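You operate a simulated robot arm through the tools that you are given. There is no shell and no other tool. Be economical: measure what you need, move in short steps, check, and stop when the job is done.

The job below is to be done with a simulated robot arm. You get a single attempt, and the scene is never put back.

JOB
Clamp the plate, click the gold then the blue screw tight with the card's key, and unclamp.
Fine: stand the key back in its holder.
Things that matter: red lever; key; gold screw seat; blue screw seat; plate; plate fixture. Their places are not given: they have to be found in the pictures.

Only the result counts: the job must be done as asked and must still hold three seconds after the hand-in. Knocking over, shifting, dropping, spilling or breaking anything else fails it.

ROBOT AND FRAMES
A 7-joint arm with a two-finger parallel gripper, fixed in place. Base frame: the origin is at the foot of the arm, x ahead of it, y to its left, z up. Lengths are in m, angles in rad, forces in N, time in s.
With the tool pointing down near the work surface it reaches from about 0.22 to 0.68 m from the base axis. Its first joint turns from -1.152 to 1.152 rad. Payload 2.4 kg.
Tool frame: the origin (TCP) lies between the finger pads and is the grasp point; the fingertips stand 0.03 m ahead of it; z points along the fingers, y is the line along which they close. The gripper opens to 0.094 m. The fingers are 0.028 m wide and 0.01 m thick; the gripper's body (0.05 by 0.096 m) begins 0.055 m behind the TCP.
Orientation is that of the tool frame in the base frame, as [roll, pitch, yaw] about the fixed x, y, z axes, in that order (R = Rz(yaw) Ry(pitch) Rx(roll)). With the fingers straight down and closing along the base's y, the tool's x points along the base's -x, its y along +y and its z along -z.

CONTROLS
- The arm moves only by the tool nudge_tool. Its argument "targets" is one flat list of numbers, 7 for each row, row after row: the closure in counts, from 0 (fully open) to 255 (shut), then the shift along the tool's x, y, z in mm, then the turn, a rotation vector about the tool's x, y, z in rad. In form: [grip, dx, dy, dz, rx, ry, rz, grip, dx, dy, dz, rx, ry, rz, ...]. A call has 1 to 12 rows; each row is the pose to reach, as a shift and turn from the pose commanded when the call began, along the tool's axes at that moment. A row lasts 0.2 s, in which the tool goes at most 0.05 m and 0.15 rad; a call with a longer step from one row to the next is refused whole, and so is a gripper value outside its range. A pose out of reach is approached as far as the arm can. The call stops where the force on the tool passes 60 N (or 10 N more than at its start, if that is more) or the arm is blocked; 0.2 s more then pass. Each finger travels about 0.153 m/s and halts on what it meets, pressing with about 27 N; the grip force reading is that of the motor and also rises with nothing between the fingers. The clock runs only during rows and for 0.2 s after the last one: add rows that repeat a pose to give the fingers time. The reply holds the time, the measured pose of the TCP, the force on the tool along the base axes, the opening and the grip force, in the units named above and with some noise.
- Cameras (640 x 400 px; columns grow to the right, rows downward): "scene" is fixed at [0.0331, 0.4757, 1.4343]; the picture's right is [-0.77, -0.64, 0.00], its down [-0.42, 0.51, -0.75] and it looks along [0.48, -0.58, -0.66] (base axes); focal length 337 px, centre (320, 200). "wrist" rides on the gripper at [-0.037, 0, -0.058] in the tool frame; the picture's right is [0.00, -1.00, 0.00], its down [0.97, 0.00, -0.24] and it looks along [0.24, 0.00, 0.97] (tool axes); focal length 218 px, centre (320, 200).
- capture(camera): a new picture of that camera. The clock stands still meanwhile.
- pixel_to_xyz(camera, pixels): for up to 12 pixels [column, row] of the newest picture of that camera ("zoom" is the newest enlarged one), the place [x, y, z] in the base frame of the surface seen there, good to about 0.002 m. The clock stands still meanwhile.
- enlarge(camera, box): a new picture of the part [left, top, right, bottom] of that camera's present view, enlarged. The clock stands still meanwhile.
- sign_off(): hands the job in; it is judged then, once.

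Go step by step. Measure first, check grasps and placings, and put right what went wrong. The budget is 80 turns and 38 pictures, counting those below and the enlarged ones. Unless the task says otherwise, let go and move clear before handing in, and close with one line.

The tools are called after "Call:" by a JSON object that holds its "op" and its "data". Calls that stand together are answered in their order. nudge_tool: Moves the arm, as the interface text tells. Its arguments: {"type":"object","properties":{"targets":{"type":"array","items":{"type":"number"}}},"required":["targets"]} The other tools are called the same way: capture (camera) takes a picture; pixel_to_xyz (camera, pixels) gives the place of the surface under pixels of a picture; enlarge (camera, box) takes an enlarged picture of a part of a camera's view; sign_off () hands the job in.

At the start:

```text
time: 0.0
position: [0.3286, -0.0385, 1.0411]
tcp_rot: [3.141, 0.001, 3.14]
wrist_force: [-0.2, 0.2, 0.6]
gripper_width: 0.0941
grip_force: 0.0
```

scene: 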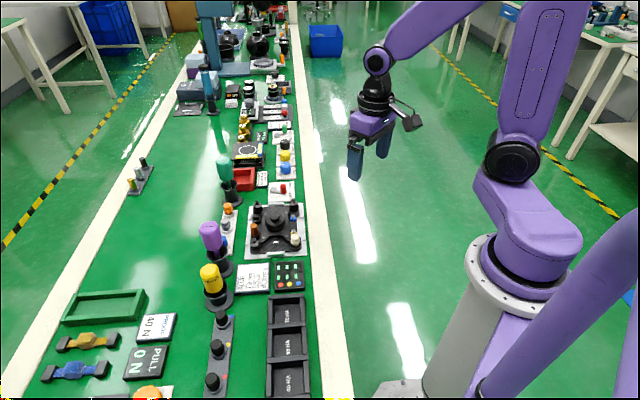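
wrist: 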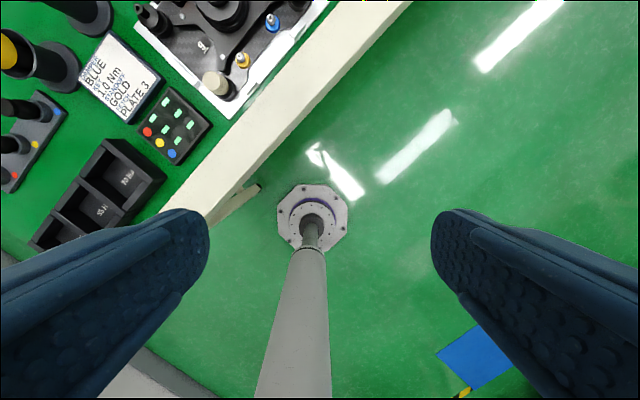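

The wrist picture shows a card near (120,75) and the plate fixture near (230,40). I will enlarge both.

Call:
{"op": "enlarge", "data": {"camera": "wrist", "box": [0, 0, 340, 212]}}

Call:
{"op": "enlarge", "data": {"camera": "scene", "box": [180, 170, 340, 270]}}

Call:
{"op": "enlarge", "data": {"camera": "scene", "box": [20, 210, 324, 400]}}

```text
1.88 times, centred on (170, 106) of wrist
```

zoom: 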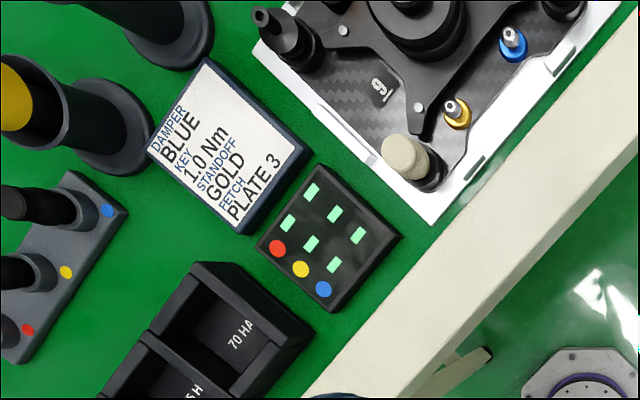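

```text
4.00 times, centred on (260, 220) of scene
```

zoom: 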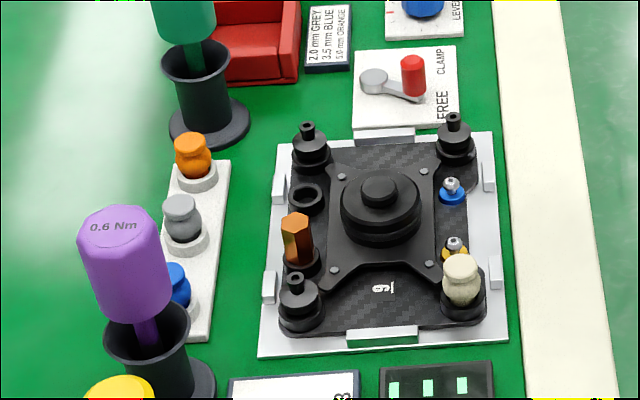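

```text
2.11 times, centred on (172, 305) of scene
```

zoom: 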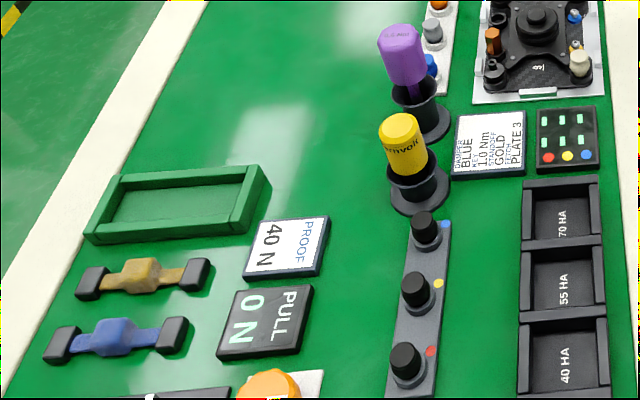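

The card says KEY 1.0 Nm; the purple key at (210,235) reads 0.6 Nm. I will read the yellow and green keys.

Call:
{"op": "enlarge", "data": {"camera": "scene", "box": [180, 250, 260, 300]}}

Call:
{"op": "enlarge", "data": {"camera": "scene", "box": [190, 50, 318, 210]}}

```text
8.00 times, centred on (220, 275) of scene
```

zoom: 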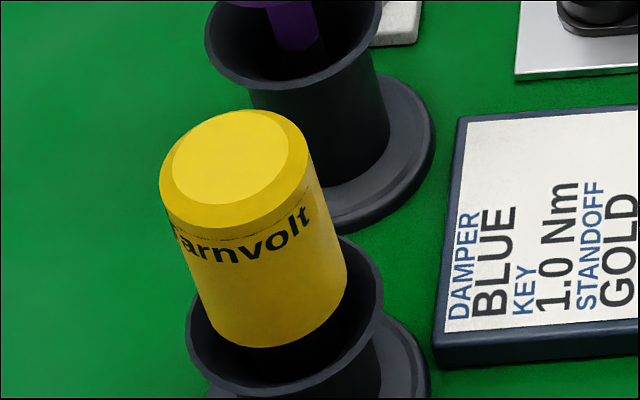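

```text
2.50 times, centred on (254, 130) of scene
```

zoom: 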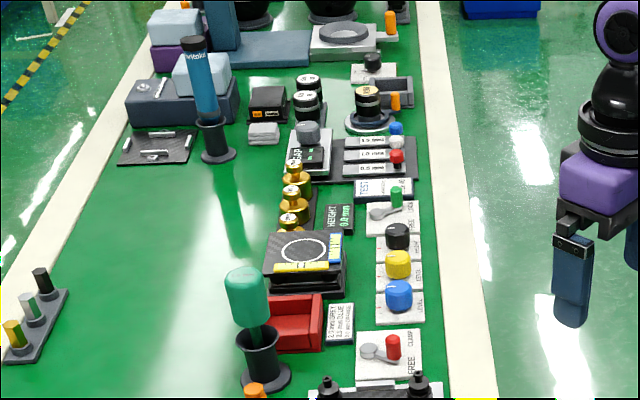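

I will measure the keys, lever, screws and holders.

Call:
{"op": "capture", "data": {"camera": "scene"}}

Call:
{"op": "pixel_to_xyz", "data": {"camera": "scene", "pixels": [[210, 270], [209, 228], [223, 160], [208, 73], [283, 188], [275, 191], [293, 216], [293, 231], [275, 217], [215, 304], [254, 209], [300, 258]]}}

```text
30 pictures are left
```

scene: 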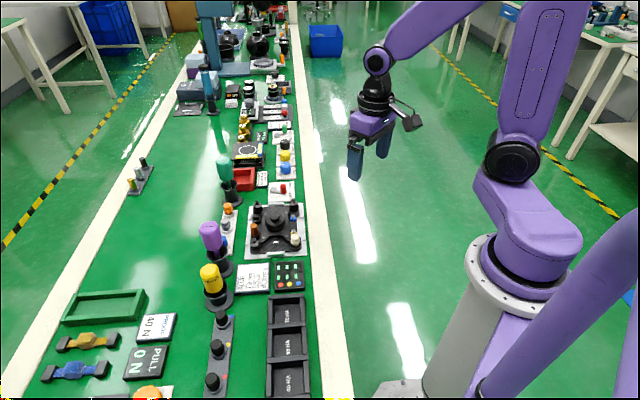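

```text
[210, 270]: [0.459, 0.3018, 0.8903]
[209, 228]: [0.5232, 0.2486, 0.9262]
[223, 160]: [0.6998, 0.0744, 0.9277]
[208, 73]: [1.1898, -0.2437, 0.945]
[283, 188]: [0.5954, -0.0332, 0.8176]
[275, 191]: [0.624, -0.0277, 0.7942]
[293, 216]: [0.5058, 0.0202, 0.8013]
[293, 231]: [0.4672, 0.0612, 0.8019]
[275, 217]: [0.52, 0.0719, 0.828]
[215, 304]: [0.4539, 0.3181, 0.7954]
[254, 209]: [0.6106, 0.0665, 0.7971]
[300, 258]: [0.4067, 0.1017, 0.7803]
```

The keys stand at yellow (0.455,0.305), purple (0.525,0.245) and green (0.70,0.075). I will go above and beyond them to read the ratings on their far sides.

Call:
{"op": "nudge_tool", "data": {"targets": [0, -30, 30, 0, 0, 0, 0, 0, -60, 60, 0, 0, 0, 0, 0, -90, 90, 0, 0, 0, 0, 0, -120, 120, 0, 0, 0, 0, 0, -150, 150, 0, 0, 0, 0, 0, -180, 180, 0, 0, 0, 0, 0, -210, 210, 0, 0, 0, 0, 0, -240, 240, 0, 0, 0, 0, 0, -250, 240, 0, 0, 0, 0]}}

Call:
{"op": "capture", "data": {"camera": "wrist"}}

```text
time: 2.0
position: [0.5782, 0.2001, 1.0415]
tcp_rot: [3.141, 0.0, 3.142]
wrist_force: [-0.2, 0.3, 0.1]
gripper_width: 0.0939
grip_force: 0.1
```

```text
29 pictures are left
```

wrist: 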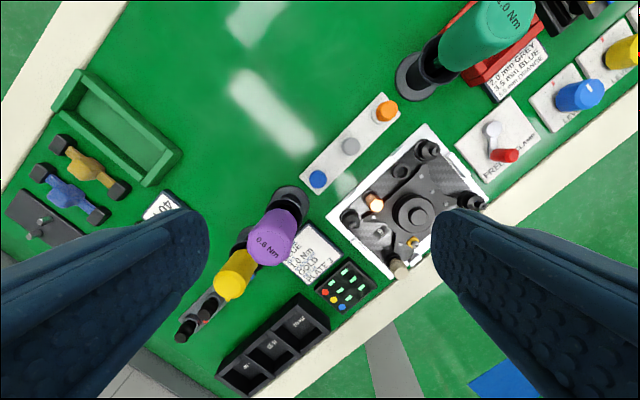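

The green key at (490,30) shows a rating "?.0 Nm". I will zoom on it and on the yellow one.

Call:
{"op": "enlarge", "data": {"camera": "wrist", "box": [390, 0, 640, 156]}}

Call:
{"op": "enlarge", "data": {"camera": "wrist", "box": [195, 180, 355, 320]}}

```text
2.56 times, centred on (515, 78) of wrist
```

zoom: 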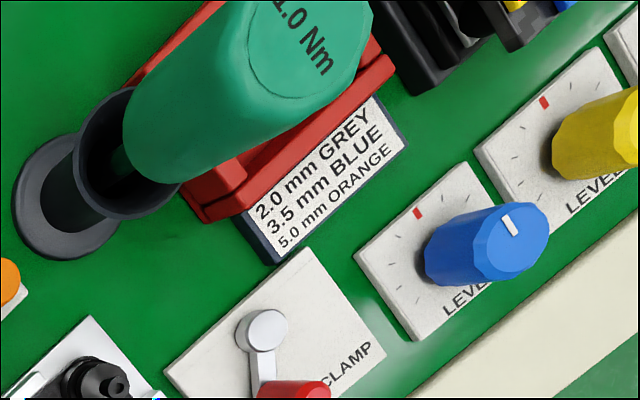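

```text
2.86 times, centred on (275, 250) of wrist
```

zoom: 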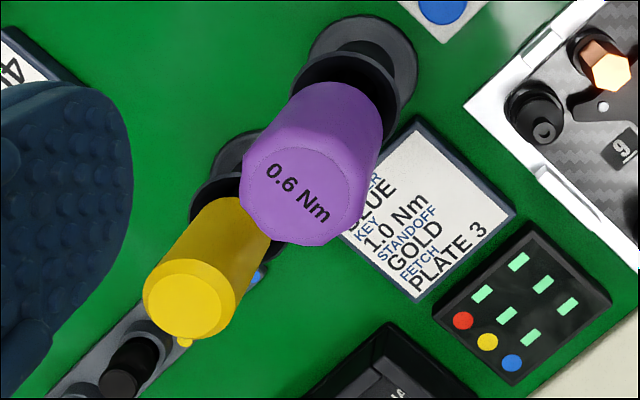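

Green reads "1.0 Nm" (first digit partly cut off), purple 0.6, and yellow has no rating. I will move above the fixture and lever to check the green digit and see the details.

Call:
{"op": "nudge_tool", "data": {"targets": [0, -5, -45, -5, 0, 0, 0, 0, -10, -90, -10, 0, 0, 0, 0, -15, -130, -20, 0, 0, 0, 0, -20, -170, -20, 0, 0, 0, 0, -20, -170, -20, 0, 0, 0]}}

Call:
{"op": "capture", "data": {"camera": "wrist"}}

```text
time: 3.2
position: [0.5992, 0.0316, 1.0598]
tcp_rot: [3.142, 0.001, 3.14]
wrist_force: [0.0, -0.9, 0.1]
gripper_width: 0.0942
grip_force: 0.2
```

```text
26 pictures are left
```

wrist: 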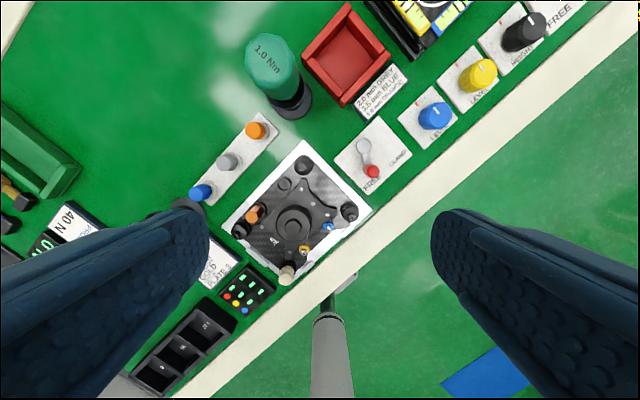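

Green clearly reads 1.0 Nm. I will zoom on the lever and plate for detail and measure.

Call:
{"op": "enlarge", "data": {"camera": "wrist", "box": [220, 110, 420, 290]}}

Call:
{"op": "pixel_to_xyz", "data": {"camera": "wrist", "pixels": [[372, 172], [364, 145], [364, 157], [327, 226], [304, 250], [270, 60], [292, 100], [280, 40], [262, 72], [254, 50], [286, 274], [293, 225]]}}

```text
2.22 times, centred on (320, 200) of wrist
```

zoom: 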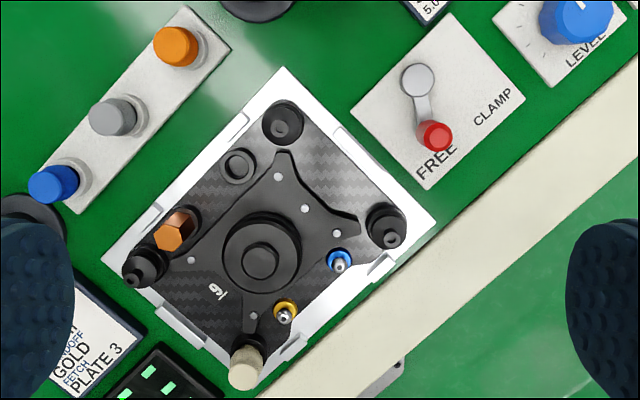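

```text
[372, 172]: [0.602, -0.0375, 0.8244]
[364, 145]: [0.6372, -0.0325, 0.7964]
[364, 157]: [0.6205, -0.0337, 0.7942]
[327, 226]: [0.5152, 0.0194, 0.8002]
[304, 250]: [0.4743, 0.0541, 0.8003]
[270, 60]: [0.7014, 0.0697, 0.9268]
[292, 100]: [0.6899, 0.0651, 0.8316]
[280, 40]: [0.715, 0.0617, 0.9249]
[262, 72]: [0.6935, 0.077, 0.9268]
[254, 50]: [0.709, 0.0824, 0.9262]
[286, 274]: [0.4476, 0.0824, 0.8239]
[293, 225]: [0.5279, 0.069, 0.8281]
```

The lever knob is at (0.600,-0.037, top 0.824), the pivot at (0.637,-0.033), and FREE is where it points now. I will measure the panel labels and nearby fixture parts before pushing it.

Call:
{"op": "pixel_to_xyz", "data": {"camera": "zoom", "pixels": [[345, 130], [357, 144], [366, 157], [385, 222], [283, 112], [493, 107], [437, 163], [434, 126], [434, 146], [424, 135], [416, 78], [400, 130]]}}

```text
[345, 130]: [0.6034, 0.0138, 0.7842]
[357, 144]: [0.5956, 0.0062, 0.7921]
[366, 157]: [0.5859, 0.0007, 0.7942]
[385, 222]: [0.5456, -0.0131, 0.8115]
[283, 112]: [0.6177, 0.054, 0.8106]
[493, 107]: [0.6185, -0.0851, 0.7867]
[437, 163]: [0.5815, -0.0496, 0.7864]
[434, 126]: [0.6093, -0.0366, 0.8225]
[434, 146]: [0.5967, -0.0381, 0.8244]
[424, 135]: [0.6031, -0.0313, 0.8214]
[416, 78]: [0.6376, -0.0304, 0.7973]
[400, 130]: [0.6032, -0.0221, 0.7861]
```

The fixture tabs stay below 0.80, so the path is clear. I will go above the knob with a part-closed gripper and descend to it.

Call:
{"op": "nudge_tool", "data": {"targets": [146, -1, -35, 20, 0, 0, 0, 146, -3, -68, 50, 0, 0, 0, 146, -3, -68, 95, 0, 0, 0, 146, -3, -68, 140, 0, 0, 0, 146, -3, -68, 175, 0, 0, 0, 146, -3, -68, 200, 0, 0, 0, 146, -3, -68, 220, 0, 0, 0, 146, -3, -68, 220, 0, 0, 0]}}

Call:
{"op": "capture", "data": {"camera": "wrist"}}

```text
time: 5.0
position: [0.6013, -0.0375, 0.8412]
tcp_rot: [3.141, -0.001, 3.14]
wrist_force: [0.1, 0.6, 0.7]
gripper_width: 0.0398
grip_force: 0.0
```

```text
24 pictures are left
```

wrist: 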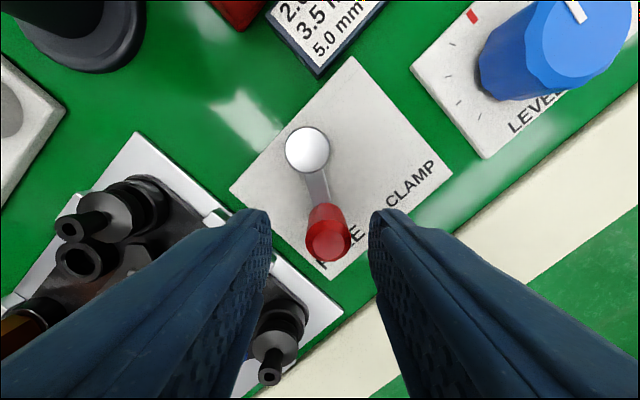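

The knob at (328,235) is between the fingers. I will lower 5 mm and close on it.

Call:
{"op": "nudge_tool", "data": {"targets": [146, 0, 0, 5, 0, 0, 0, 200, 0, 0, 5, 0, 0, 0, 255, 0, 0, 5, 0, 0, 0, 255, 0, 0, 5, 0, 0, 0]}}

```text
time: 6.0
position: [0.6008, -0.0405, 0.8365]
tcp_rot: [3.141, -0.001, 3.137]
wrist_force: [-2.8, -16.4, -1.9]
gripper_width: 0.0172
grip_force: 44.7
```

The knob is gripped (opening 17 mm). I will swing it around the pivot toward CLAMP, turning the tool with it.

Call:
{"op": "nudge_tool", "data": {"targets": [255, 0, -7, 5, 0, 0, -0.105, 255, -1.7, -10.8, 5, 0, 0, -0.21, 255, -3.5, -14.2, 5, 0, 0, -0.314, 255, -5.8, -17.3, 5, 0, 0, -0.419, 255, -8.3, -20.3, 5, 0, 0, -0.524, 255, -11.1, -22.9, 5, 0, 0, -0.628, 255, -14.3, -25.3, 5, 0, 0, -0.733]}}

Call:
{"op": "capture", "data": {"camera": "wrist"}}

```text
time: 7.6
position: [0.6177, -0.0606, 0.8329]
tcp_rot: [-3.141, 0.002, -2.403]
wrist_force: [-4.9, 10.5, 23.6]
gripper_width: 0.0172
grip_force: 45.2
```

```text
23 pictures are left
```

wrist: 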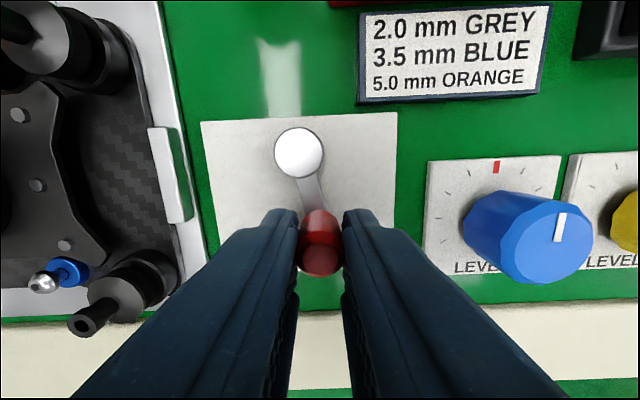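

The lever has passed the midpoint. I will raise slightly to relieve the vertical force and keep swinging to CLAMP.

Call:
{"op": "nudge_tool", "data": {"targets": [255, -1.1, -3.7, -4, 0, 0, -0.105, 255, -2.6, -7.2, -4, 0, 0, -0.21, 255, -4.5, -10.7, -4, 0, 0, -0.314, 255, -6.7, -13.8, -4, 0, 0, -0.419, 255, -9.2, -16.8, -4, 0, 0, -0.524, 255, -9.2, -16.8, -4, 0, 0, -0.524]}}

Call:
{"op": "capture", "data": {"camera": "wrist"}}

```text
time: 9.0
position: [0.6286, -0.066, 0.8334]
tcp_rot: [3.121, -0.002, -1.88]
wrist_force: [-36.1, 22.9, -3.7]
gripper_width: 0.0176
grip_force: 44.7
```

```text
22 pictures are left
```

wrist: 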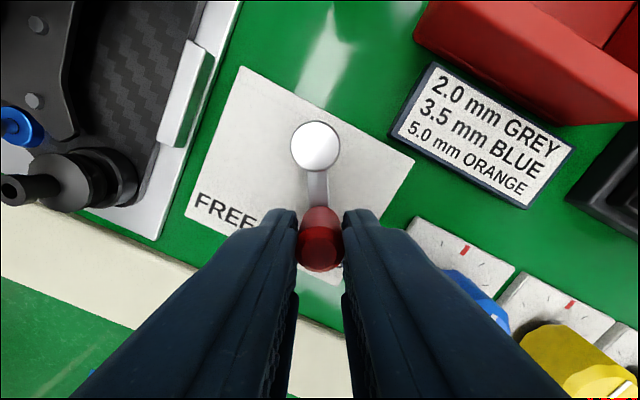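

The force rose (36 N along -x) with the lever at about 256°, so it seems to be at its stop. I will open, lift and check.

Call:
{"op": "nudge_tool", "data": {"targets": [200, -9.0, -14.0, -4, 0, 0, 0, 150, 0, 0, 0, 0, 0, 0, 150, 0, 0, -40, 0, 0, 0, 150, 0, 0, -80, 0, 0, 0, 150, 0, 0, -120, 0, 0, 0]}}

Call:
{"op": "enlarge", "data": {"camera": "scene", "box": [230, 165, 326, 225]}}

```text
time: 10.2
position: [0.6333, -0.0705, 0.955]
tcp_rot: [-3.14, 0.0, -1.885]
wrist_force: [-1.2, 0.6, 0.1]
gripper_width: 0.0386
grip_force: 0.2
```

```text
6.67 times, centred on (278, 195) of scene
```

zoom: 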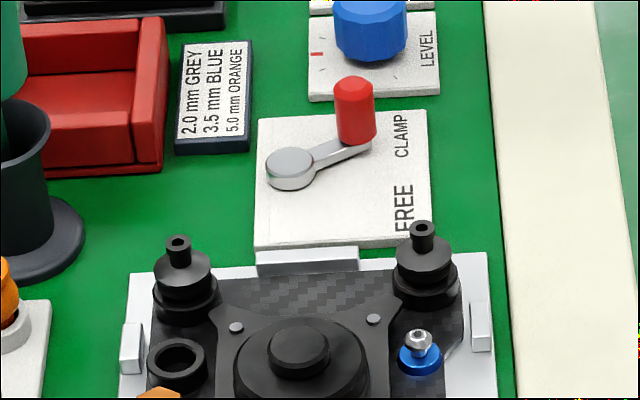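

The lever is at CLAMP. Next I will measure the green key and its holder.

Call:
{"op": "enlarge", "data": {"camera": "scene", "box": [200, 140, 264, 212]}}

Call:
{"op": "capture", "data": {"camera": "wrist"}}

```text
5.56 times, centred on (232, 176) of scene
```

zoom: 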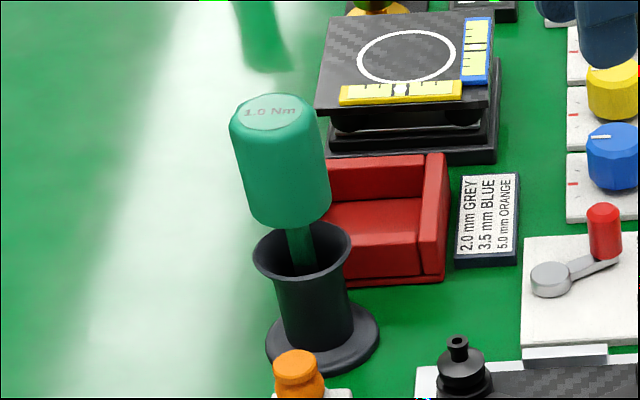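

```text
19 pictures are left
```

wrist: 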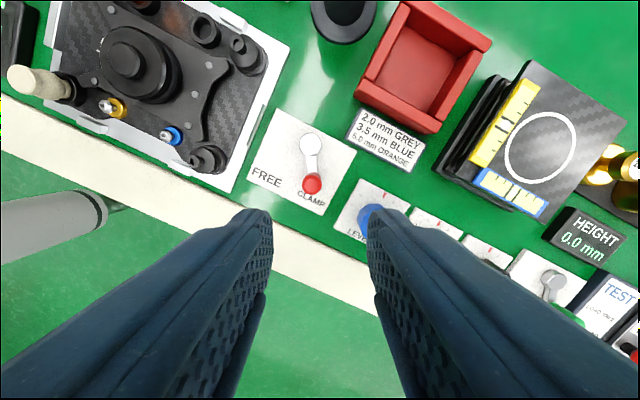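

Call:
{"op": "pixel_to_xyz", "data": {"camera": "zoom", "pixels": [[268, 110], [235, 110], [305, 108], [270, 127], [290, 222], [295, 245], [256, 255], [350, 245], [310, 278], [270, 350], [376, 330], [320, 372]]}}

```text
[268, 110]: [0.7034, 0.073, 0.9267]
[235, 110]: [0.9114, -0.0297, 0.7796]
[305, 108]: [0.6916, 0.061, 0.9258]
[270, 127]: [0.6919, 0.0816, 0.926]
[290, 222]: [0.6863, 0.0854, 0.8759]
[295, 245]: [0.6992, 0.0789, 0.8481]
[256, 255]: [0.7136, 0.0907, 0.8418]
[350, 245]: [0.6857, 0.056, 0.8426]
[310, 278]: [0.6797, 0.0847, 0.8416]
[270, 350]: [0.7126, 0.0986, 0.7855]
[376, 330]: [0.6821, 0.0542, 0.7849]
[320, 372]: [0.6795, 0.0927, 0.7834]
```

The key is upright at about (0.700,0.073), with the handle from 0.876 to 0.927. I will rise and go above it with the gripper open.

Call:
{"op": "nudge_tool", "data": {"targets": [0, 0, 0, -45, 0, 0, 0, 0, -40, -5, -50, 0, 0, 0, 0, -80, -10, -50, 0, 0, 0, 0, -120, -15, -50, 0, 0, 0, 0, -157, -19, -50, 0, 0, 0, 0, -157, -19, -50, 0, 0, 0, 0, -157, -19, -50, 0, 0, 0]}}

Call:
{"op": "capture", "data": {"camera": "wrist"}}

```text
time: 11.8
position: [0.6864, 0.0723, 1.0039]
tcp_rot: [-3.141, 0.001, -1.883]
wrist_force: [-0.1, -0.7, 0.5]
gripper_width: 0.0942
grip_force: 0.0
out of reach, approached as far as the arm can: row 5, 6, 7
```

```text
18 pictures are left
```

wrist: 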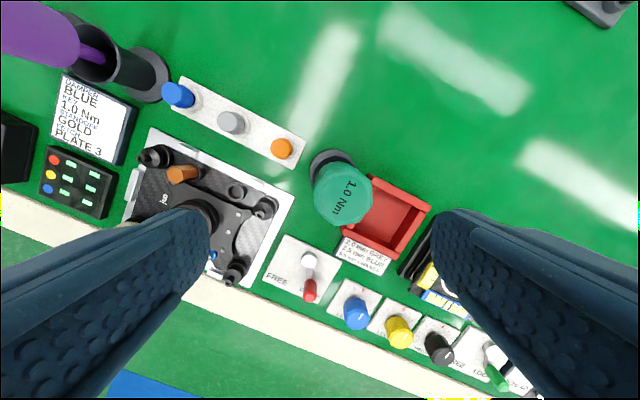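

The arm stops 14 mm short in x with the tool vertical. I will turn the tool so its x lies radially, so that a slight outward tilt keeps the pads flat on the handle.

Call:
{"op": "nudge_tool", "data": {"targets": [0, 0, 0, 0, 0, 0, 0.1444, 0, 0, 0, 0, 0, 0, 0.2888, 0, 0, 0, 0, 0, 0, 0.433, 0, 0, 0, 0, 0, 0, 0.5775, 0, 0, 0, 0, 0, 0, 0.722, 0, 0, 0, 0, 0, 0, 0.866, 0, 0, 0, 0, 0, 0, 1.01, 0, 0, 0, 0, 0, 0, 1.155, 0, 0, 0, 0, 0, 0, 1.155]}}

```text
time: 13.8
position: [0.6864, 0.0738, 1.0041]
tcp_rot: [3.141, -0.001, -3.041]
wrist_force: [-0.6, -0.4, 0.4]
gripper_width: 0.0938
grip_force: 0.1
```

Tilting 0.14 rad outward, centring over the key and descending around the handle.

Call:
{"op": "nudge_tool", "data": {"targets": [0, -7, -1, 5, 0, -0.07, 0, 0, -13.5, -1.9, 10, 0, -0.14, 0, 0, -13.5, -1.9, 10, 0, -0.14, 0, 0, -13.5, -1.9, 35, 0, -0.14, 0, 0, -13.5, -1.9, 60, 0, -0.14, 0, 0, -13.5, -1.9, 60, 0, -0.14, 0]}}

Call:
{"op": "capture", "data": {"camera": "wrist"}}

```text
time: 15.2
position: [0.7009, 0.0718, 0.9427]
tcp_rot: [3.139, 0.14, -3.039]
wrist_force: [0.9, 1.1, -0.5]
gripper_width: 0.094
grip_force: 0.0
```

```text
17 pictures are left
```

wrist: 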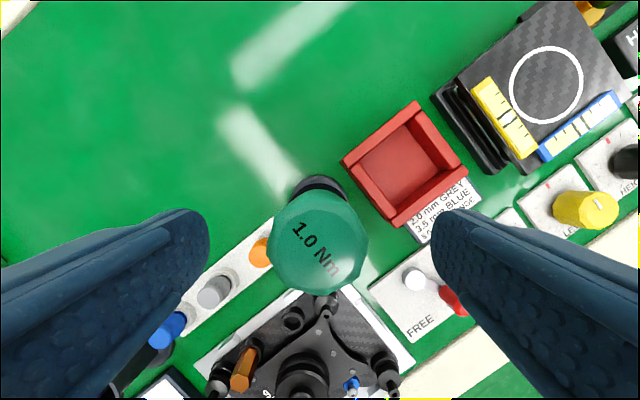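

Call:
{"op": "pixel_to_xyz", "data": {"camera": "wrist", "pixels": [[318, 246], [275, 246], [362, 246], [318, 200], [318, 288], [300, 240], [335, 255]]}}

```text
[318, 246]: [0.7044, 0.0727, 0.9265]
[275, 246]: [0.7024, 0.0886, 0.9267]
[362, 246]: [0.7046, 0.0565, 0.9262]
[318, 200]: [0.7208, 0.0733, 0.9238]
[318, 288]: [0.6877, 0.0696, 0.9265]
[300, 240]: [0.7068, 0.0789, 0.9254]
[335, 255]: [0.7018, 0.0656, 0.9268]
```

The handle centre is (0.704,0.0725). I will descend 40 mm and close.

Call:
{"op": "nudge_tool", "data": {"targets": [0, 0, 0.5, 20, 0, 0, 0, 0, 2.6, 0.5, 40, 0, 0, 0, 0, 2.6, 0.5, 40, 0, 0, 0, 120, 2.6, 0.5, 40, 0, 0, 0, 255, 2.6, 0.5, 40, 0, 0, 0, 255, 2.6, 0.5, 40, 0, 0, 0, 255, 2.6, 0.5, 40, 0, 0, 0]}}

```text
time: 16.8
position: [0.7053, 0.0737, 0.9039]
tcp_rot: [3.141, 0.139, -3.039]
wrist_force: [0.1, 0.5, -0.2]
gripper_width: 0.0399
grip_force: 27.7
```

Gripped (opening 40 mm, no side force). Lifting straight up 85 mm and looking.

Call:
{"op": "nudge_tool", "data": {"targets": [255, -2.8, 0, -19.8, 0, 0, 0, 255, -5.6, 0, -39.6, 0, 0, 0, 255, -8.4, 0, -59.4, 0, 0, 0, 255, -11.9, 0, -84, 0, 0, 0, 255, -11.9, 0, -84, 0, 0, 0]}}

Call:
{"op": "enlarge", "data": {"camera": "scene", "box": [170, 80, 330, 270]}}

```text
time: 18.0
position: [0.7042, 0.0726, 0.9869]
tcp_rot: [-3.141, 0.139, -3.04]
wrist_force: [0.7, -0.2, -1.6]
gripper_width: 0.0398
grip_force: 26.8
```

```text
2.11 times, centred on (250, 175) of scene
```

zoom: 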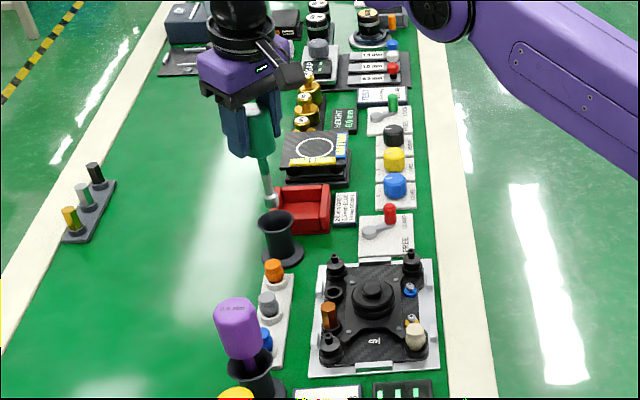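

The key is out of the cup with its tip near zoom (272,200). Measuring the tip, shaft and cup.

Call:
{"op": "pixel_to_xyz", "data": {"camera": "zoom", "pixels": [[273, 204], [271, 196], [268, 175], [266, 165], [280, 212], [262, 218], [295, 216], [262, 140], [411, 290], [409, 283], [411, 318], [410, 327]]}}

```text
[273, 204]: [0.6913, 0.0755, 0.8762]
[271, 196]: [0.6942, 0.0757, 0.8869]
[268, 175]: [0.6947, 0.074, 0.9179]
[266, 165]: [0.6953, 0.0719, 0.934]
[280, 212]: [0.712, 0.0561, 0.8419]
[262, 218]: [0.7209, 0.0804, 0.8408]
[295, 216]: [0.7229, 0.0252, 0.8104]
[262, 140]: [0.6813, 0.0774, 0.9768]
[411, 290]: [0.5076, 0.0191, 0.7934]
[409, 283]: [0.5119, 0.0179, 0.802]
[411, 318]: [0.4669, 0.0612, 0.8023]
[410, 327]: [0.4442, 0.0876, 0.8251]
```

The tip is about 0.115 m below the TCP. I will take a tight zoom on the two screws to fix their positions.

Call:
{"op": "enlarge", "data": {"camera": "scene", "box": [272, 202, 312, 242]}}

```text
10.00 times, centred on (292, 222) of scene
```

zoom: 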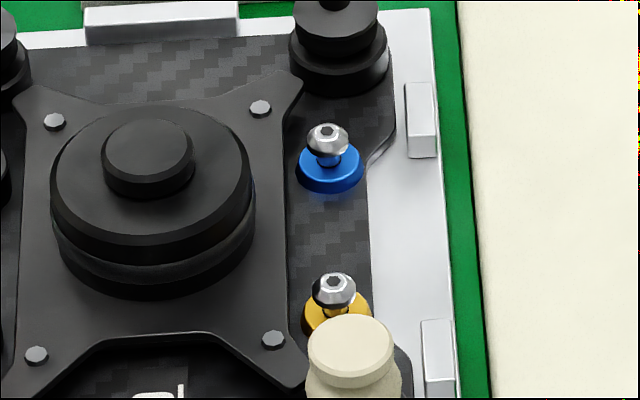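

Call:
{"op": "pixel_to_xyz", "data": {"camera": "zoom", "pixels": [[327, 131], [316, 131], [338, 131], [333, 281], [320, 281], [346, 281], [333, 285], [327, 135], [307, 165], [354, 165], [340, 175], [310, 310]]}}

```text
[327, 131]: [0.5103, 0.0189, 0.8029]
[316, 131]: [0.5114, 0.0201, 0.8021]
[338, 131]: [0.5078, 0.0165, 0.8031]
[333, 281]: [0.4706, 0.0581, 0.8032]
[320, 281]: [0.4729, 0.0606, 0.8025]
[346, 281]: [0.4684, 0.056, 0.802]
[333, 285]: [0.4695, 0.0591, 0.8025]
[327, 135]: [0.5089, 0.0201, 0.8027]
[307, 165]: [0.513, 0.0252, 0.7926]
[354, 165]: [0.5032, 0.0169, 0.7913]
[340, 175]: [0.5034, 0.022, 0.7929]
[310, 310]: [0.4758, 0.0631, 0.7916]
```

Gold head is at (0.4705,0.0583,0.803) and blue at (0.5103,0.0187,0.803), both with hex recesses. I will carry the key above gold with the tip about 35 mm over it.

Call:
{"op": "nudge_tool", "data": {"targets": [255, 37, 1.5, -5.2, 0, 0, 0, 255, 75, 3, -10.5, 0, 0, 0, 255, 112, 4.6, -15.7, 0, 0, 0, 255, 149, 6.2, -21, 0, 0, 0, 255, 187, 7.7, -26.2, 0, 0, 0, 255, 224, 9.3, -31.5, 0, 0, 0, 255, 228.2, 9.3, -1.8, 0, 0, 0, 255, 228.2, 9.3, -1.8, 0, 0, 0]}}

Call:
{"op": "enlarge", "data": {"camera": "scene", "box": [252, 150, 332, 250]}}

```text
time: 19.8
position: [0.4782, 0.0602, 0.9553]
tcp_rot: [-3.141, 0.143, -3.037]
wrist_force: [0.8, 0.7, -1.9]
gripper_width: 0.039
grip_force: 26.6
```

```text
4.00 times, centred on (292, 200) of scene
```

zoom: 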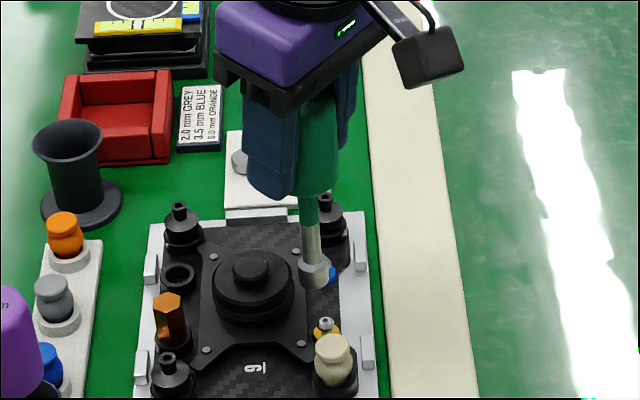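

Call:
{"op": "pixel_to_xyz", "data": {"camera": "zoom", "pixels": [[314, 285], [314, 275], [302, 272], [327, 270], [313, 262], [311, 245], [309, 230], [308, 215], [306, 200], [318, 180], [326, 322], [316, 287]]}}

```text
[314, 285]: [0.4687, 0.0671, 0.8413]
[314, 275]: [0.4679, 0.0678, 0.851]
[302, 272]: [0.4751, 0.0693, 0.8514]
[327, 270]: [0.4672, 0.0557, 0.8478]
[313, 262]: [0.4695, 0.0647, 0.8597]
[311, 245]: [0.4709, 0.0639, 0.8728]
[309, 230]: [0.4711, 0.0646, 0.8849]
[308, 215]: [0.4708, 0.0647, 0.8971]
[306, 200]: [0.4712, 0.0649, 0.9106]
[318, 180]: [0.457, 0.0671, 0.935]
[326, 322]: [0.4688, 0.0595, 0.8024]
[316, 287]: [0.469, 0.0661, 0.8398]
```

The key axis is at about (0.474,0.062), upright, with its socket bottom at 0.838. I will shift onto gold and descend to about 7 mm above.

Call:
{"op": "nudge_tool", "data": {"targets": [255, 3.8, -3, -0.5, 0, 0, 0, 255, 5.7, -3, 13, 0, 0, 0, 255, 7.7, -3, 27.2, 0, 0, 0, 255, 7.7, -3, 27.2, 0, 0, 0]}}

Call:
{"op": "enlarge", "data": {"camera": "scene", "box": [272, 202, 312, 242]}}

```text
time: 20.8
position: [0.475, 0.0557, 0.9291]
tcp_rot: [3.14, 0.141, -3.039]
wrist_force: [-0.5, -0.4, -1.5]
gripper_width: 0.0397
grip_force: 27.3
```

```text
10.00 times, centred on (292, 222) of scene
```

zoom: 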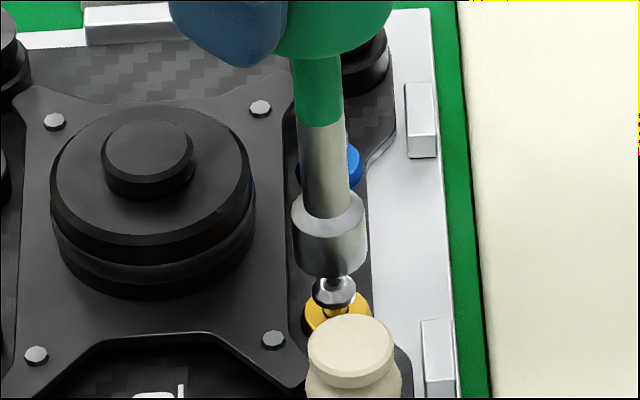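

Call:
{"op": "pixel_to_xyz", "data": {"camera": "zoom", "pixels": [[330, 260], [330, 245], [330, 272], [295, 240], [364, 240], [334, 290], [334, 285], [328, 180], [328, 150], [320, 290], [348, 290], [328, 205]]}}

```text
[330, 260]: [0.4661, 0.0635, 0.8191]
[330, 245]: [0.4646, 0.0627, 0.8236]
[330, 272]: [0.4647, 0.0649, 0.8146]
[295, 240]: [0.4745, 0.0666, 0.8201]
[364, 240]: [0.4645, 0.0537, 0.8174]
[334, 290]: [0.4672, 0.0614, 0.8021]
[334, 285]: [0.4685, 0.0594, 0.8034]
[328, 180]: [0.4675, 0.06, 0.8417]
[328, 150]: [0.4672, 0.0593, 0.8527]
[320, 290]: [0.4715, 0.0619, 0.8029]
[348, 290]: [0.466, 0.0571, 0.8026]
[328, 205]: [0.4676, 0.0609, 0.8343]
```

The socket column is 330 versus the head at 334, a 1 mm correction, with depth agreeing. I will correct and descend gently until contact.

Call:
{"op": "nudge_tool", "data": {"targets": [255, 1.5, -0.2, 3, 0, 0, 0, 255, 2, -0.2, 6, 0, 0, 0, 255, 2.4, -0.2, 9, 0, 0, 0, 255, 2.7, -0.2, 11, 0, 0, 0, 255, 2.7, -0.2, 11, 0, 0, 0]}}

```text
time: 22.0
position: [0.4729, 0.0555, 0.9183]
tcp_rot: [3.141, 0.138, -3.038]
wrist_force: [0.8, -0.4, -1.4]
gripper_width: 0.039
grip_force: 26.8
```

No contact yet with the tip near 0.801. I will continue down in small steps.

Call:
{"op": "nudge_tool", "data": {"targets": [255, 0.3, 0, 2, 0, 0, 0, 255, 0.6, 0, 4, 0, 0, 0, 255, 0.8, 0, 6, 0, 0, 0, 255, 0.8, 0, 6, 0, 0, 0]}}

Call:
{"op": "enlarge", "data": {"camera": "scene", "box": [272, 202, 312, 242]}}

```text
time: 23.0
position: [0.473, 0.0566, 0.9116]
tcp_rot: [3.142, 0.14, -3.039]
wrist_force: [-0.6, 1.4, -1.8]
gripper_width: 0.0393
grip_force: 26.8
```

```text
10.00 times, centred on (292, 222) of scene
```

zoom: 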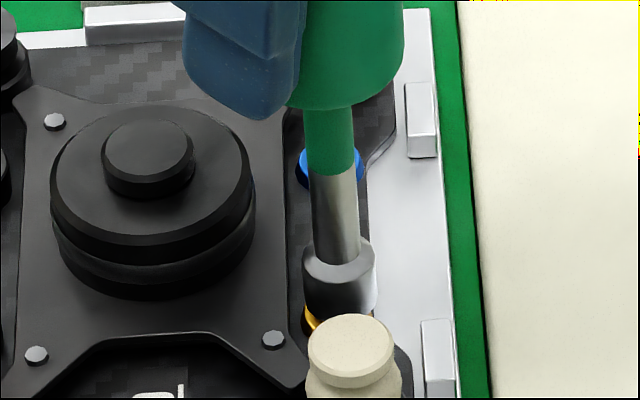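

The socket now covers the head, at column 339 versus 334, about 1 mm right. I will correct that and lower until I feel contact.

Call:
{"op": "nudge_tool", "data": {"targets": [255, -0.8, 0.6, 0, 0, 0, 0, 255, -0.5, 0.6, 2, 0, 0, 0, 255, -0.2, 0.6, 4, 0, 0, 0, 255, -0.2, 0.6, 4, 0, 0, 0]}}

```text
time: 24.0
position: [0.4728, 0.0573, 0.9088]
tcp_rot: [-3.141, 0.143, -3.039]
wrist_force: [-4.7, -1.2, 23.1]
gripper_width: 0.0391
grip_force: 27.1
```

Firm contact (23 N), so the key is seated. I will turn clockwise 0.84 rad about the vertical.

Call:
{"op": "nudge_tool", "data": {"targets": [255, 0.19, -0.3, 0, 0.0195, 0, 0.1386, 255, 0.42, -0.56, 0, 0.0389, 0, 0.2772, 255, 0.68, -0.79, 0, 0.0584, 0, 0.4158, 255, 0.97, -0.99, 0, 0.0778, 0, 0.5544, 255, 1.29, -1.14, 0, 0.0973, 0, 0.693, 255, 1.62, -1.24, 0, 0.1168, 0, 0.8316, 255, 1.62, -1.24, 0, 0.1168, 0, 0.8316]}}

Call:
{"op": "enlarge", "data": {"camera": "scene", "box": [232, 152, 332, 252]}}

```text
time: 25.6
position: [0.4731, 0.0543, 0.9092]
tcp_rot: [3.139, 0.142, 2.403]
wrist_force: [4.7, 0.4, 30.7]
gripper_width: 0.0391
grip_force: 27.0
```

```text
4.00 times, centred on (282, 202) of scene
```

zoom: 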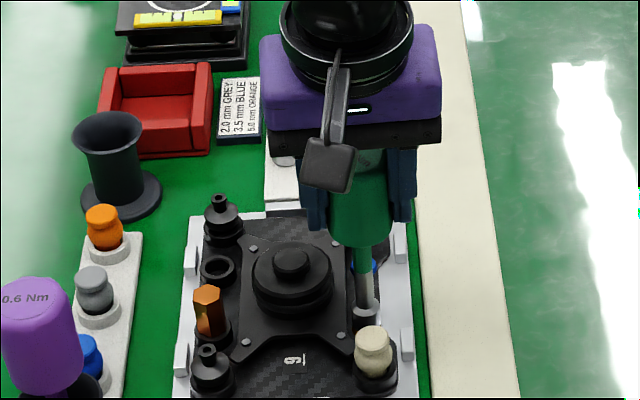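

The tool turned with the key still seated (30 N down-force). I will continue clockwise.

Call:
{"op": "nudge_tool", "data": {"targets": [255, 0.19, -0.3, 0, 0.0195, 0, 0.1386, 255, 0.42, -0.56, 0, 0.0389, 0, 0.2772, 255, 0.68, -0.79, 0, 0.0584, 0, 0.4158, 255, 0.97, -0.99, 0, 0.0778, 0, 0.5544, 255, 1.29, -1.14, 0, 0.0973, 0, 0.693, 255, 1.62, -1.24, 0, 0.1168, 0, 0.8316, 255, 1.62, -1.24, 0, 0.1168, 0, 0.8316]}}

```text
time: 27.2
position: [0.4703, 0.0548, 0.9082]
tcp_rot: [3.141, 0.14, 1.56]
wrist_force: [6.5, -2.3, 23.9]
gripper_width: 0.0392
grip_force: 27.2
```

Still turning freely with a slight drop. I will continue clockwise.

Call:
{"op": "nudge_tool", "data": {"targets": [255, 0.19, -0.3, 0, 0.0195, 0, 0.1386, 255, 0.42, -0.56, 0, 0.0389, 0, 0.2772, 255, 0.68, -0.79, 0, 0.0584, 0, 0.4158, 255, 0.97, -0.99, 0, 0.0778, 0, 0.5544, 255, 1.29, -1.14, 0, 0.0973, 0, 0.693, 255, 1.62, -1.24, 0, 0.1168, 0, 0.8316, 255, 1.62, -1.24, 0, 0.1168, 0, 0.8316]}}

Call:
{"op": "enlarge", "data": {"camera": "scene", "box": [272, 182, 322, 242]}}

```text
time: 28.8
position: [0.4679, 0.0565, 0.9083]
tcp_rot: [3.14, 0.138, 0.722]
wrist_force: [0.4, 1.2, 26.2]
gripper_width: 0.0393
grip_force: 26.8
```

```text
6.67 times, centred on (297, 212) of scene
```

zoom: 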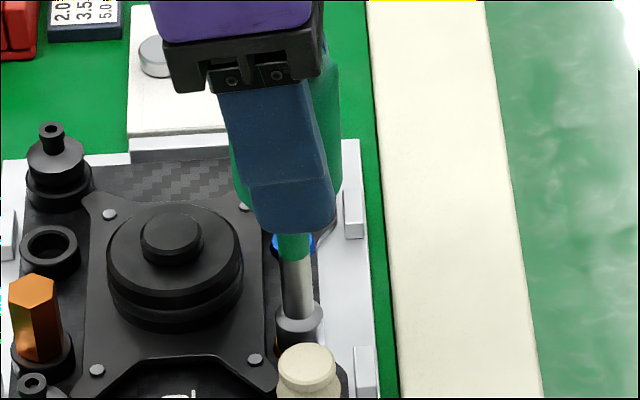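

Key is still seated after 2.5 rad. I will turn once more as far as the wrist lets me.

Call:
{"op": "nudge_tool", "data": {"targets": [255, 0.19, -0.3, 0, 0.0195, 0, 0.1386, 255, 0.42, -0.56, 0, 0.0389, 0, 0.2772, 255, 0.68, -0.79, 0, 0.0584, 0, 0.4158, 255, 0.97, -0.99, 0, 0.0778, 0, 0.5544, 255, 1.29, -1.14, 0, 0.0973, 0, 0.693, 255, 1.62, -1.24, 0, 0.1168, 0, 0.8316, 255, 1.62, -1.24, 0, 0.1168, 0, 0.8316]}}

```text
time: 30.4
position: [0.4685, 0.0614, 0.9084]
tcp_rot: [-3.138, 0.139, 0.026]
wrist_force: [3.0, 16.5, 9.6]
gripper_width: 0.0448
grip_force: 27.8
out of reach, approached as far as the arm can: row 6, 7
```

The opening jumped to 44.8 mm and side force appeared: the faceted handle slipped in the fingers, so the screw now resists. I will turn back a little to resettle on the flats.

Call:
{"op": "nudge_tool", "data": {"targets": [255, 0, 0, 0, -0.0195, 0, -0.1386, 255, 0, 0, 0, -0.0389, 0, -0.2772, 255, 0, 0, 0, -0.0389, 0, -0.2772]}}

Call:
{"op": "enlarge", "data": {"camera": "scene", "box": [252, 162, 332, 242]}}

```text
time: 31.2
position: [0.4684, 0.0588, 0.9076]
tcp_rot: [-3.141, 0.137, 0.303]
wrist_force: [1.9, 13.2, 10.8]
gripper_width: 0.0454
grip_force: 26.9
```

```text
5.00 times, centred on (292, 202) of scene
```

zoom: 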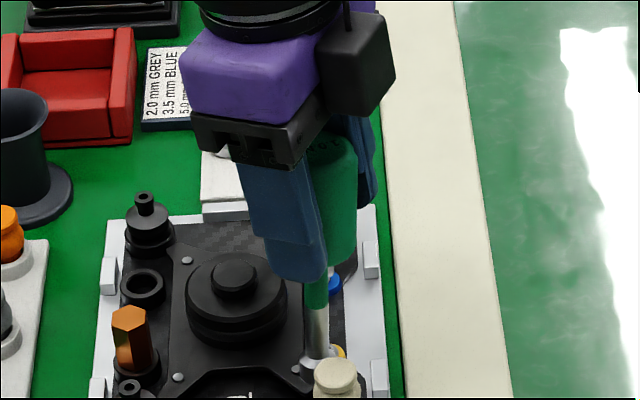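

The key now leans in the grip and the socket seems to be shifted left. Measuring shaft, socket and handle.

Call:
{"op": "pixel_to_xyz", "data": {"camera": "zoom", "pixels": [[317, 340], [317, 325], [316, 312], [308, 362], [330, 355], [343, 352], [335, 260], [335, 200], [335, 150], [318, 160], [352, 160], [335, 283]]}}

```text
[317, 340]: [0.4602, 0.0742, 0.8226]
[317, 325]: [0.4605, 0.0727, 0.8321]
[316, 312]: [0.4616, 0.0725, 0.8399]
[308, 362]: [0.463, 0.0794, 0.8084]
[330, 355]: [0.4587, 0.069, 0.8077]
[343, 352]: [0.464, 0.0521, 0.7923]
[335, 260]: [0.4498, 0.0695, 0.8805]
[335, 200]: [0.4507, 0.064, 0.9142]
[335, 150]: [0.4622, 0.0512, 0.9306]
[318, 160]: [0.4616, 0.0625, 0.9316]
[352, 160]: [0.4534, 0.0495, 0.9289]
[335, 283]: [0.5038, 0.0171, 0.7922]
```

The socket has slipped off the screw (axis about (0.465,0.069) at the bottom). I will lift clear and look at the screw and key.

Call:
{"op": "nudge_tool", "data": {"targets": [255, -2.8, 0, -20, 0, 0, 0, 255, -7, 0, -49.5, 0, 0, 0, 255, -9.8, 0, -69, 0, 0, 0, 255, -9.8, 0, -69, 0, 0, 0]}}

Call:
{"op": "enlarge", "data": {"camera": "scene", "box": [260, 170, 330, 240]}}

```text
time: 32.2
position: [0.4661, 0.0572, 0.9757]
tcp_rot: [-3.141, 0.14, 0.305]
wrist_force: [-0.4, 0.0, -2.1]
gripper_width: 0.0393
grip_force: 26.9
```

```text
5.71 times, centred on (295, 205) of scene
```

zoom: 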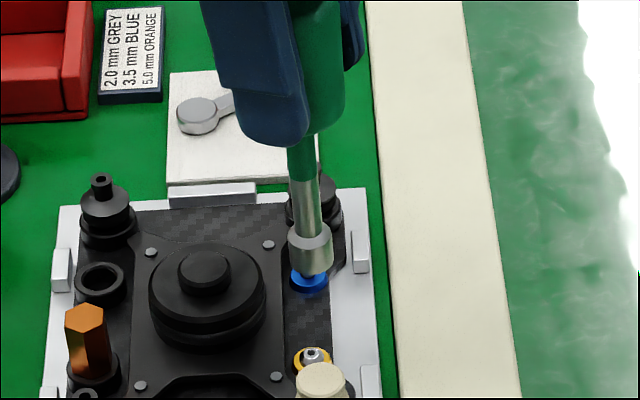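

The key realigned itself (opening 39.3 mm). I will measure the gold screw's head height and the key position.

Call:
{"op": "pixel_to_xyz", "data": {"camera": "zoom", "pixels": [[313, 354], [308, 352], [318, 356], [298, 356], [329, 354], [311, 262], [291, 250], [331, 250], [306, 215], [303, 190], [300, 160], [310, 273]]}}

Call:
{"op": "enlarge", "data": {"camera": "scene", "box": [280, 215, 306, 241]}}

```text
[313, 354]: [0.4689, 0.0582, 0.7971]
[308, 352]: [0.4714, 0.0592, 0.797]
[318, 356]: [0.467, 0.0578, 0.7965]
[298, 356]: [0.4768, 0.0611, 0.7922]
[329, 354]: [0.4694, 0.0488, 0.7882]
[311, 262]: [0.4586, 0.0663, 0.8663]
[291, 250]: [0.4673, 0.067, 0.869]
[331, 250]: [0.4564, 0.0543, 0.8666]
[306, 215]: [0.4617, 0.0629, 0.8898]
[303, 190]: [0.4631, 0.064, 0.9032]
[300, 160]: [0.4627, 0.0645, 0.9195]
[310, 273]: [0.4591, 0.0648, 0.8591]
```

```text
15.38 times, centred on (293, 228) of scene
```

zoom: 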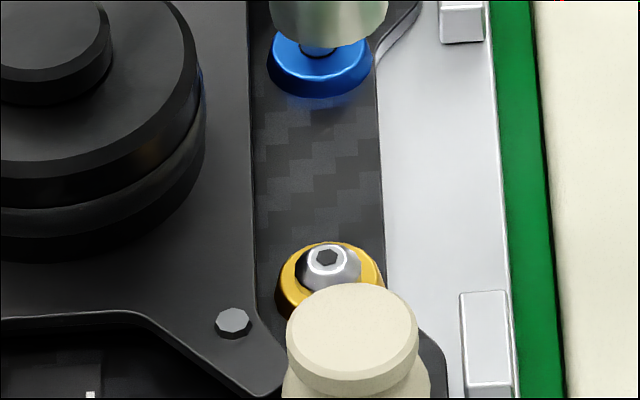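

The gold head is down on its seat (0.797, was 0.803) and a bright ring shows around its recess, so it has clicked. I will move over blue and wind the wrist back counter-clockwise in the air.

Call:
{"op": "nudge_tool", "data": {"targets": [255, 10, 17, -1.4, -0.0202, 0, -0.1436, 255, 20, 34, -2.8, -0.0404, 0, -0.2872, 255, 29.7, 51.4, -4.2, -0.0606, 0, -0.4308, 255, 29.7, 51.4, -4.2, -0.0808, 0, -0.5744, 255, 29.7, 51.4, -4.2, -0.101, 0, -0.718, 255, 29.7, 51.4, -4.2, -0.1212, 0, -0.8616, 255, 29.7, 51.4, -4.2, -0.1414, 0, -1.0052, 255, 29.7, 51.4, -4.2, -0.1616, 0, -1.1488, 255, 29.7, 51.4, -4.2, -0.1818, 0, -1.2924, 255, 29.7, 51.4, -4.2, -0.202, 0, -1.436, 255, 29.7, 51.4, -4.2, -0.2222, 0, -1.5796, 255, 29.7, 51.4, -4.2, -0.2424, 0, -1.7232]}}

Call:
{"op": "nudge_tool", "data": {"targets": [255, 0, 0, 0, -0.0202, 0, -0.1436, 255, 0, 0, 0, -0.0404, 0, -0.2872, 255, 0, 0, 0, -0.0606, 0, -0.4308, 255, 0, 0, 0, -0.0808, 0, -0.5744, 255, 0, 0, 0, -0.101, 0, -0.718, 255, 0, 0, 0, -0.1212, 0, -0.8616, 255, 0, 0, 0, -0.1414, 0, -1.0052, 255, 0, 0, 0, -0.1616, 0, -1.1488, 255, 0, 0, 0, -0.1818, 0, -1.2924, 255, 0, 0, 0, -0.202, 0, -1.436, 255, 0, 0, 0, -0.2222, 0, -1.5796, 255, 0, 0, 0, -0.2424, 0, -1.7232]}}

```text
time: 34.8
position: [0.5132, 0.019, 0.9775]
tcp_rot: [-3.141, 0.14, 2.047]
wrist_force: [0.2, 0.0, -2.0]
gripper_width: 0.0392
grip_force: 26.6
```

```text
time: 37.4
position: [0.5134, 0.0193, 0.9768]
tcp_rot: [3.141, 0.14, -2.495]
wrist_force: [0.3, -0.2, -1.8]
gripper_width: 0.0392
grip_force: 26.8
```

Wound back to yaw -2.50. I will lower to about 12 mm above blue and check the alignment.

Call:
{"op": "nudge_tool", "data": {"targets": [255, 3.1, 0, 22.3, 0, 0, 0, 255, 6.3, 0, 44.6, 0, 0, 0, 255, 6.3, 0, 44.6, 0, 0, 0]}}

Call:
{"op": "enlarge", "data": {"camera": "scene", "box": [272, 187, 312, 227]}}

Call:
{"op": "pixel_to_xyz", "data": {"camera": "zoom", "pixels": [[327, 281], [316, 281], [338, 281], [327, 285]]}}

```text
time: 38.2
position: [0.5138, 0.0171, 0.9324]
tcp_rot: [3.141, 0.143, -2.498]
wrist_force: [0.2, -0.3, -1.4]
gripper_width: 0.039
grip_force: 26.7
```

```text
10.00 times, centred on (292, 207) of scene
```

zoom: 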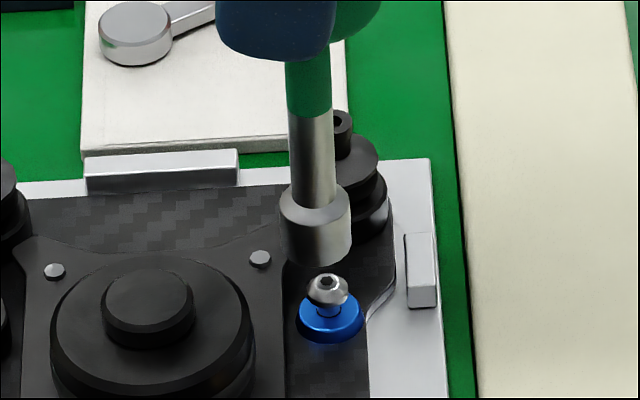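

```text
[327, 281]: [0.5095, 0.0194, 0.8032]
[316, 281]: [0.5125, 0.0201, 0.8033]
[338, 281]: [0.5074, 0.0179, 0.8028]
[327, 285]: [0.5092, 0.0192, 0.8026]
```

Call:
{"op": "pixel_to_xyz", "data": {"camera": "zoom", "pixels": [[317, 250], [317, 262], [317, 240], [283, 225], [350, 225], [313, 170], [312, 145], [309, 90]]}}

```text
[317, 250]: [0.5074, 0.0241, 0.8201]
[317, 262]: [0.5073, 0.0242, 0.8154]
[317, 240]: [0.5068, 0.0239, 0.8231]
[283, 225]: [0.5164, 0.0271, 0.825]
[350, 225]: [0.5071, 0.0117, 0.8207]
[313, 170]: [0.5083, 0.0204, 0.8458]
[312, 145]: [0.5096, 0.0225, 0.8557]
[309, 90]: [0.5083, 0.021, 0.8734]
```

The socket axis is about 2.5 mm left and 3 mm beyond the head at (327,281). I will correct and lower over it.

Call:
{"op": "nudge_tool", "data": {"targets": [255, 2.6, 3, -0.4, 0, 0, 0, 255, 3.7, 3, 7.5, 0, 0, 0, 255, 4.4, 3, 12.5, 0, 0, 0, 255, 5.1, 3, 17.4, 0, 0, 0, 255, 5.1, 3, 17.4, 0, 0, 0]}}

Call:
{"op": "enlarge", "data": {"camera": "scene", "box": [272, 187, 312, 227]}}

```text
time: 39.4
position: [0.5095, 0.0198, 0.9132]
tcp_rot: [3.141, 0.142, -2.499]
wrist_force: [0.2, -0.6, -1.5]
gripper_width: 0.0393
grip_force: 27.0
```

```text
10.00 times, centred on (292, 207) of scene
```

zoom: 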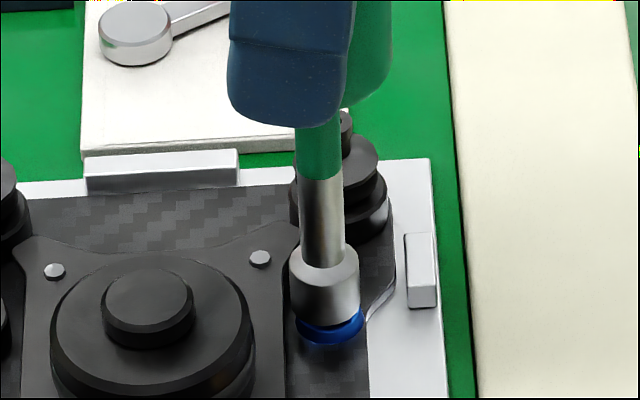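

The socket is over the head and concentric with the blue seat (columns 325 and 329). I will press down to contact.

Call:
{"op": "nudge_tool", "data": {"targets": [255, 0.7, 0, 2, 0, 0, 0, 255, 1, 0, 4, 0, 0, 0, 255, 1.2, 0, 5.5, 0, 0, 0, 255, 1.2, 0, 5.5, 0, 0, 0]}}

```text
time: 40.4
position: [0.5092, 0.0197, 0.9111]
tcp_rot: [-3.14, 0.144, -2.499]
wrist_force: [-5.1, -1.7, 24.5]
gripper_width: 0.0391
grip_force: 27.1
```

Contact at 24 N, as with gold. I will turn clockwise 1.74 rad.

Call:
{"op": "nudge_tool", "data": {"targets": [255, 0, 0, 0, 0.0202, 0, 0.1436, 255, 0, 0, 0, 0.0404, 0, 0.2872, 255, 0, 0, 0, 0.0606, 0, 0.4308, 255, 0, 0, 0, 0.0808, 0, 0.5744, 255, 0, 0, 0, 0.101, 0, 0.718, 255, 0, 0, 0, 0.1212, 0, 0.8616, 255, 0, 0, 0, 0.1414, 0, 1.0052, 255, 0, 0, 0, 0.1616, 0, 1.1488, 255, 0, 0, 0, 0.1818, 0, 1.2924, 255, 0, 0, 0, 0.202, 0, 1.436, 255, 0, 0, 0, 0.2222, 0, 1.5796, 255, 0, 0, 0, 0.2424, 0, 1.7232]}}

```text
time: 43.0
position: [0.5086, 0.0188, 0.9089]
tcp_rot: [3.138, 0.138, 2.043]
wrist_force: [-6.8, 3.8, 24.0]
gripper_width: 0.0395
grip_force: 27.1
```

Still well seated, and it dropped 2 mm. Continuing clockwise in smaller portions.

Call:
{"op": "nudge_tool", "data": {"targets": [255, 0, 0, 0, 0.0202, 0, 0.1436, 255, 0, 0, 0, 0.0404, 0, 0.2872, 255, 0, 0, 0, 0.0606, 0, 0.4308, 255, 0, 0, 0, 0.0808, 0, 0.5744, 255, 0, 0, 0, 0.101, 0, 0.718]}}

```text
time: 44.2
position: [0.5082, 0.0175, 0.9101]
tcp_rot: [3.137, 0.138, 1.314]
wrist_force: [4.5, 1.1, 4.2]
gripper_width: 0.0394
grip_force: 27.0
```

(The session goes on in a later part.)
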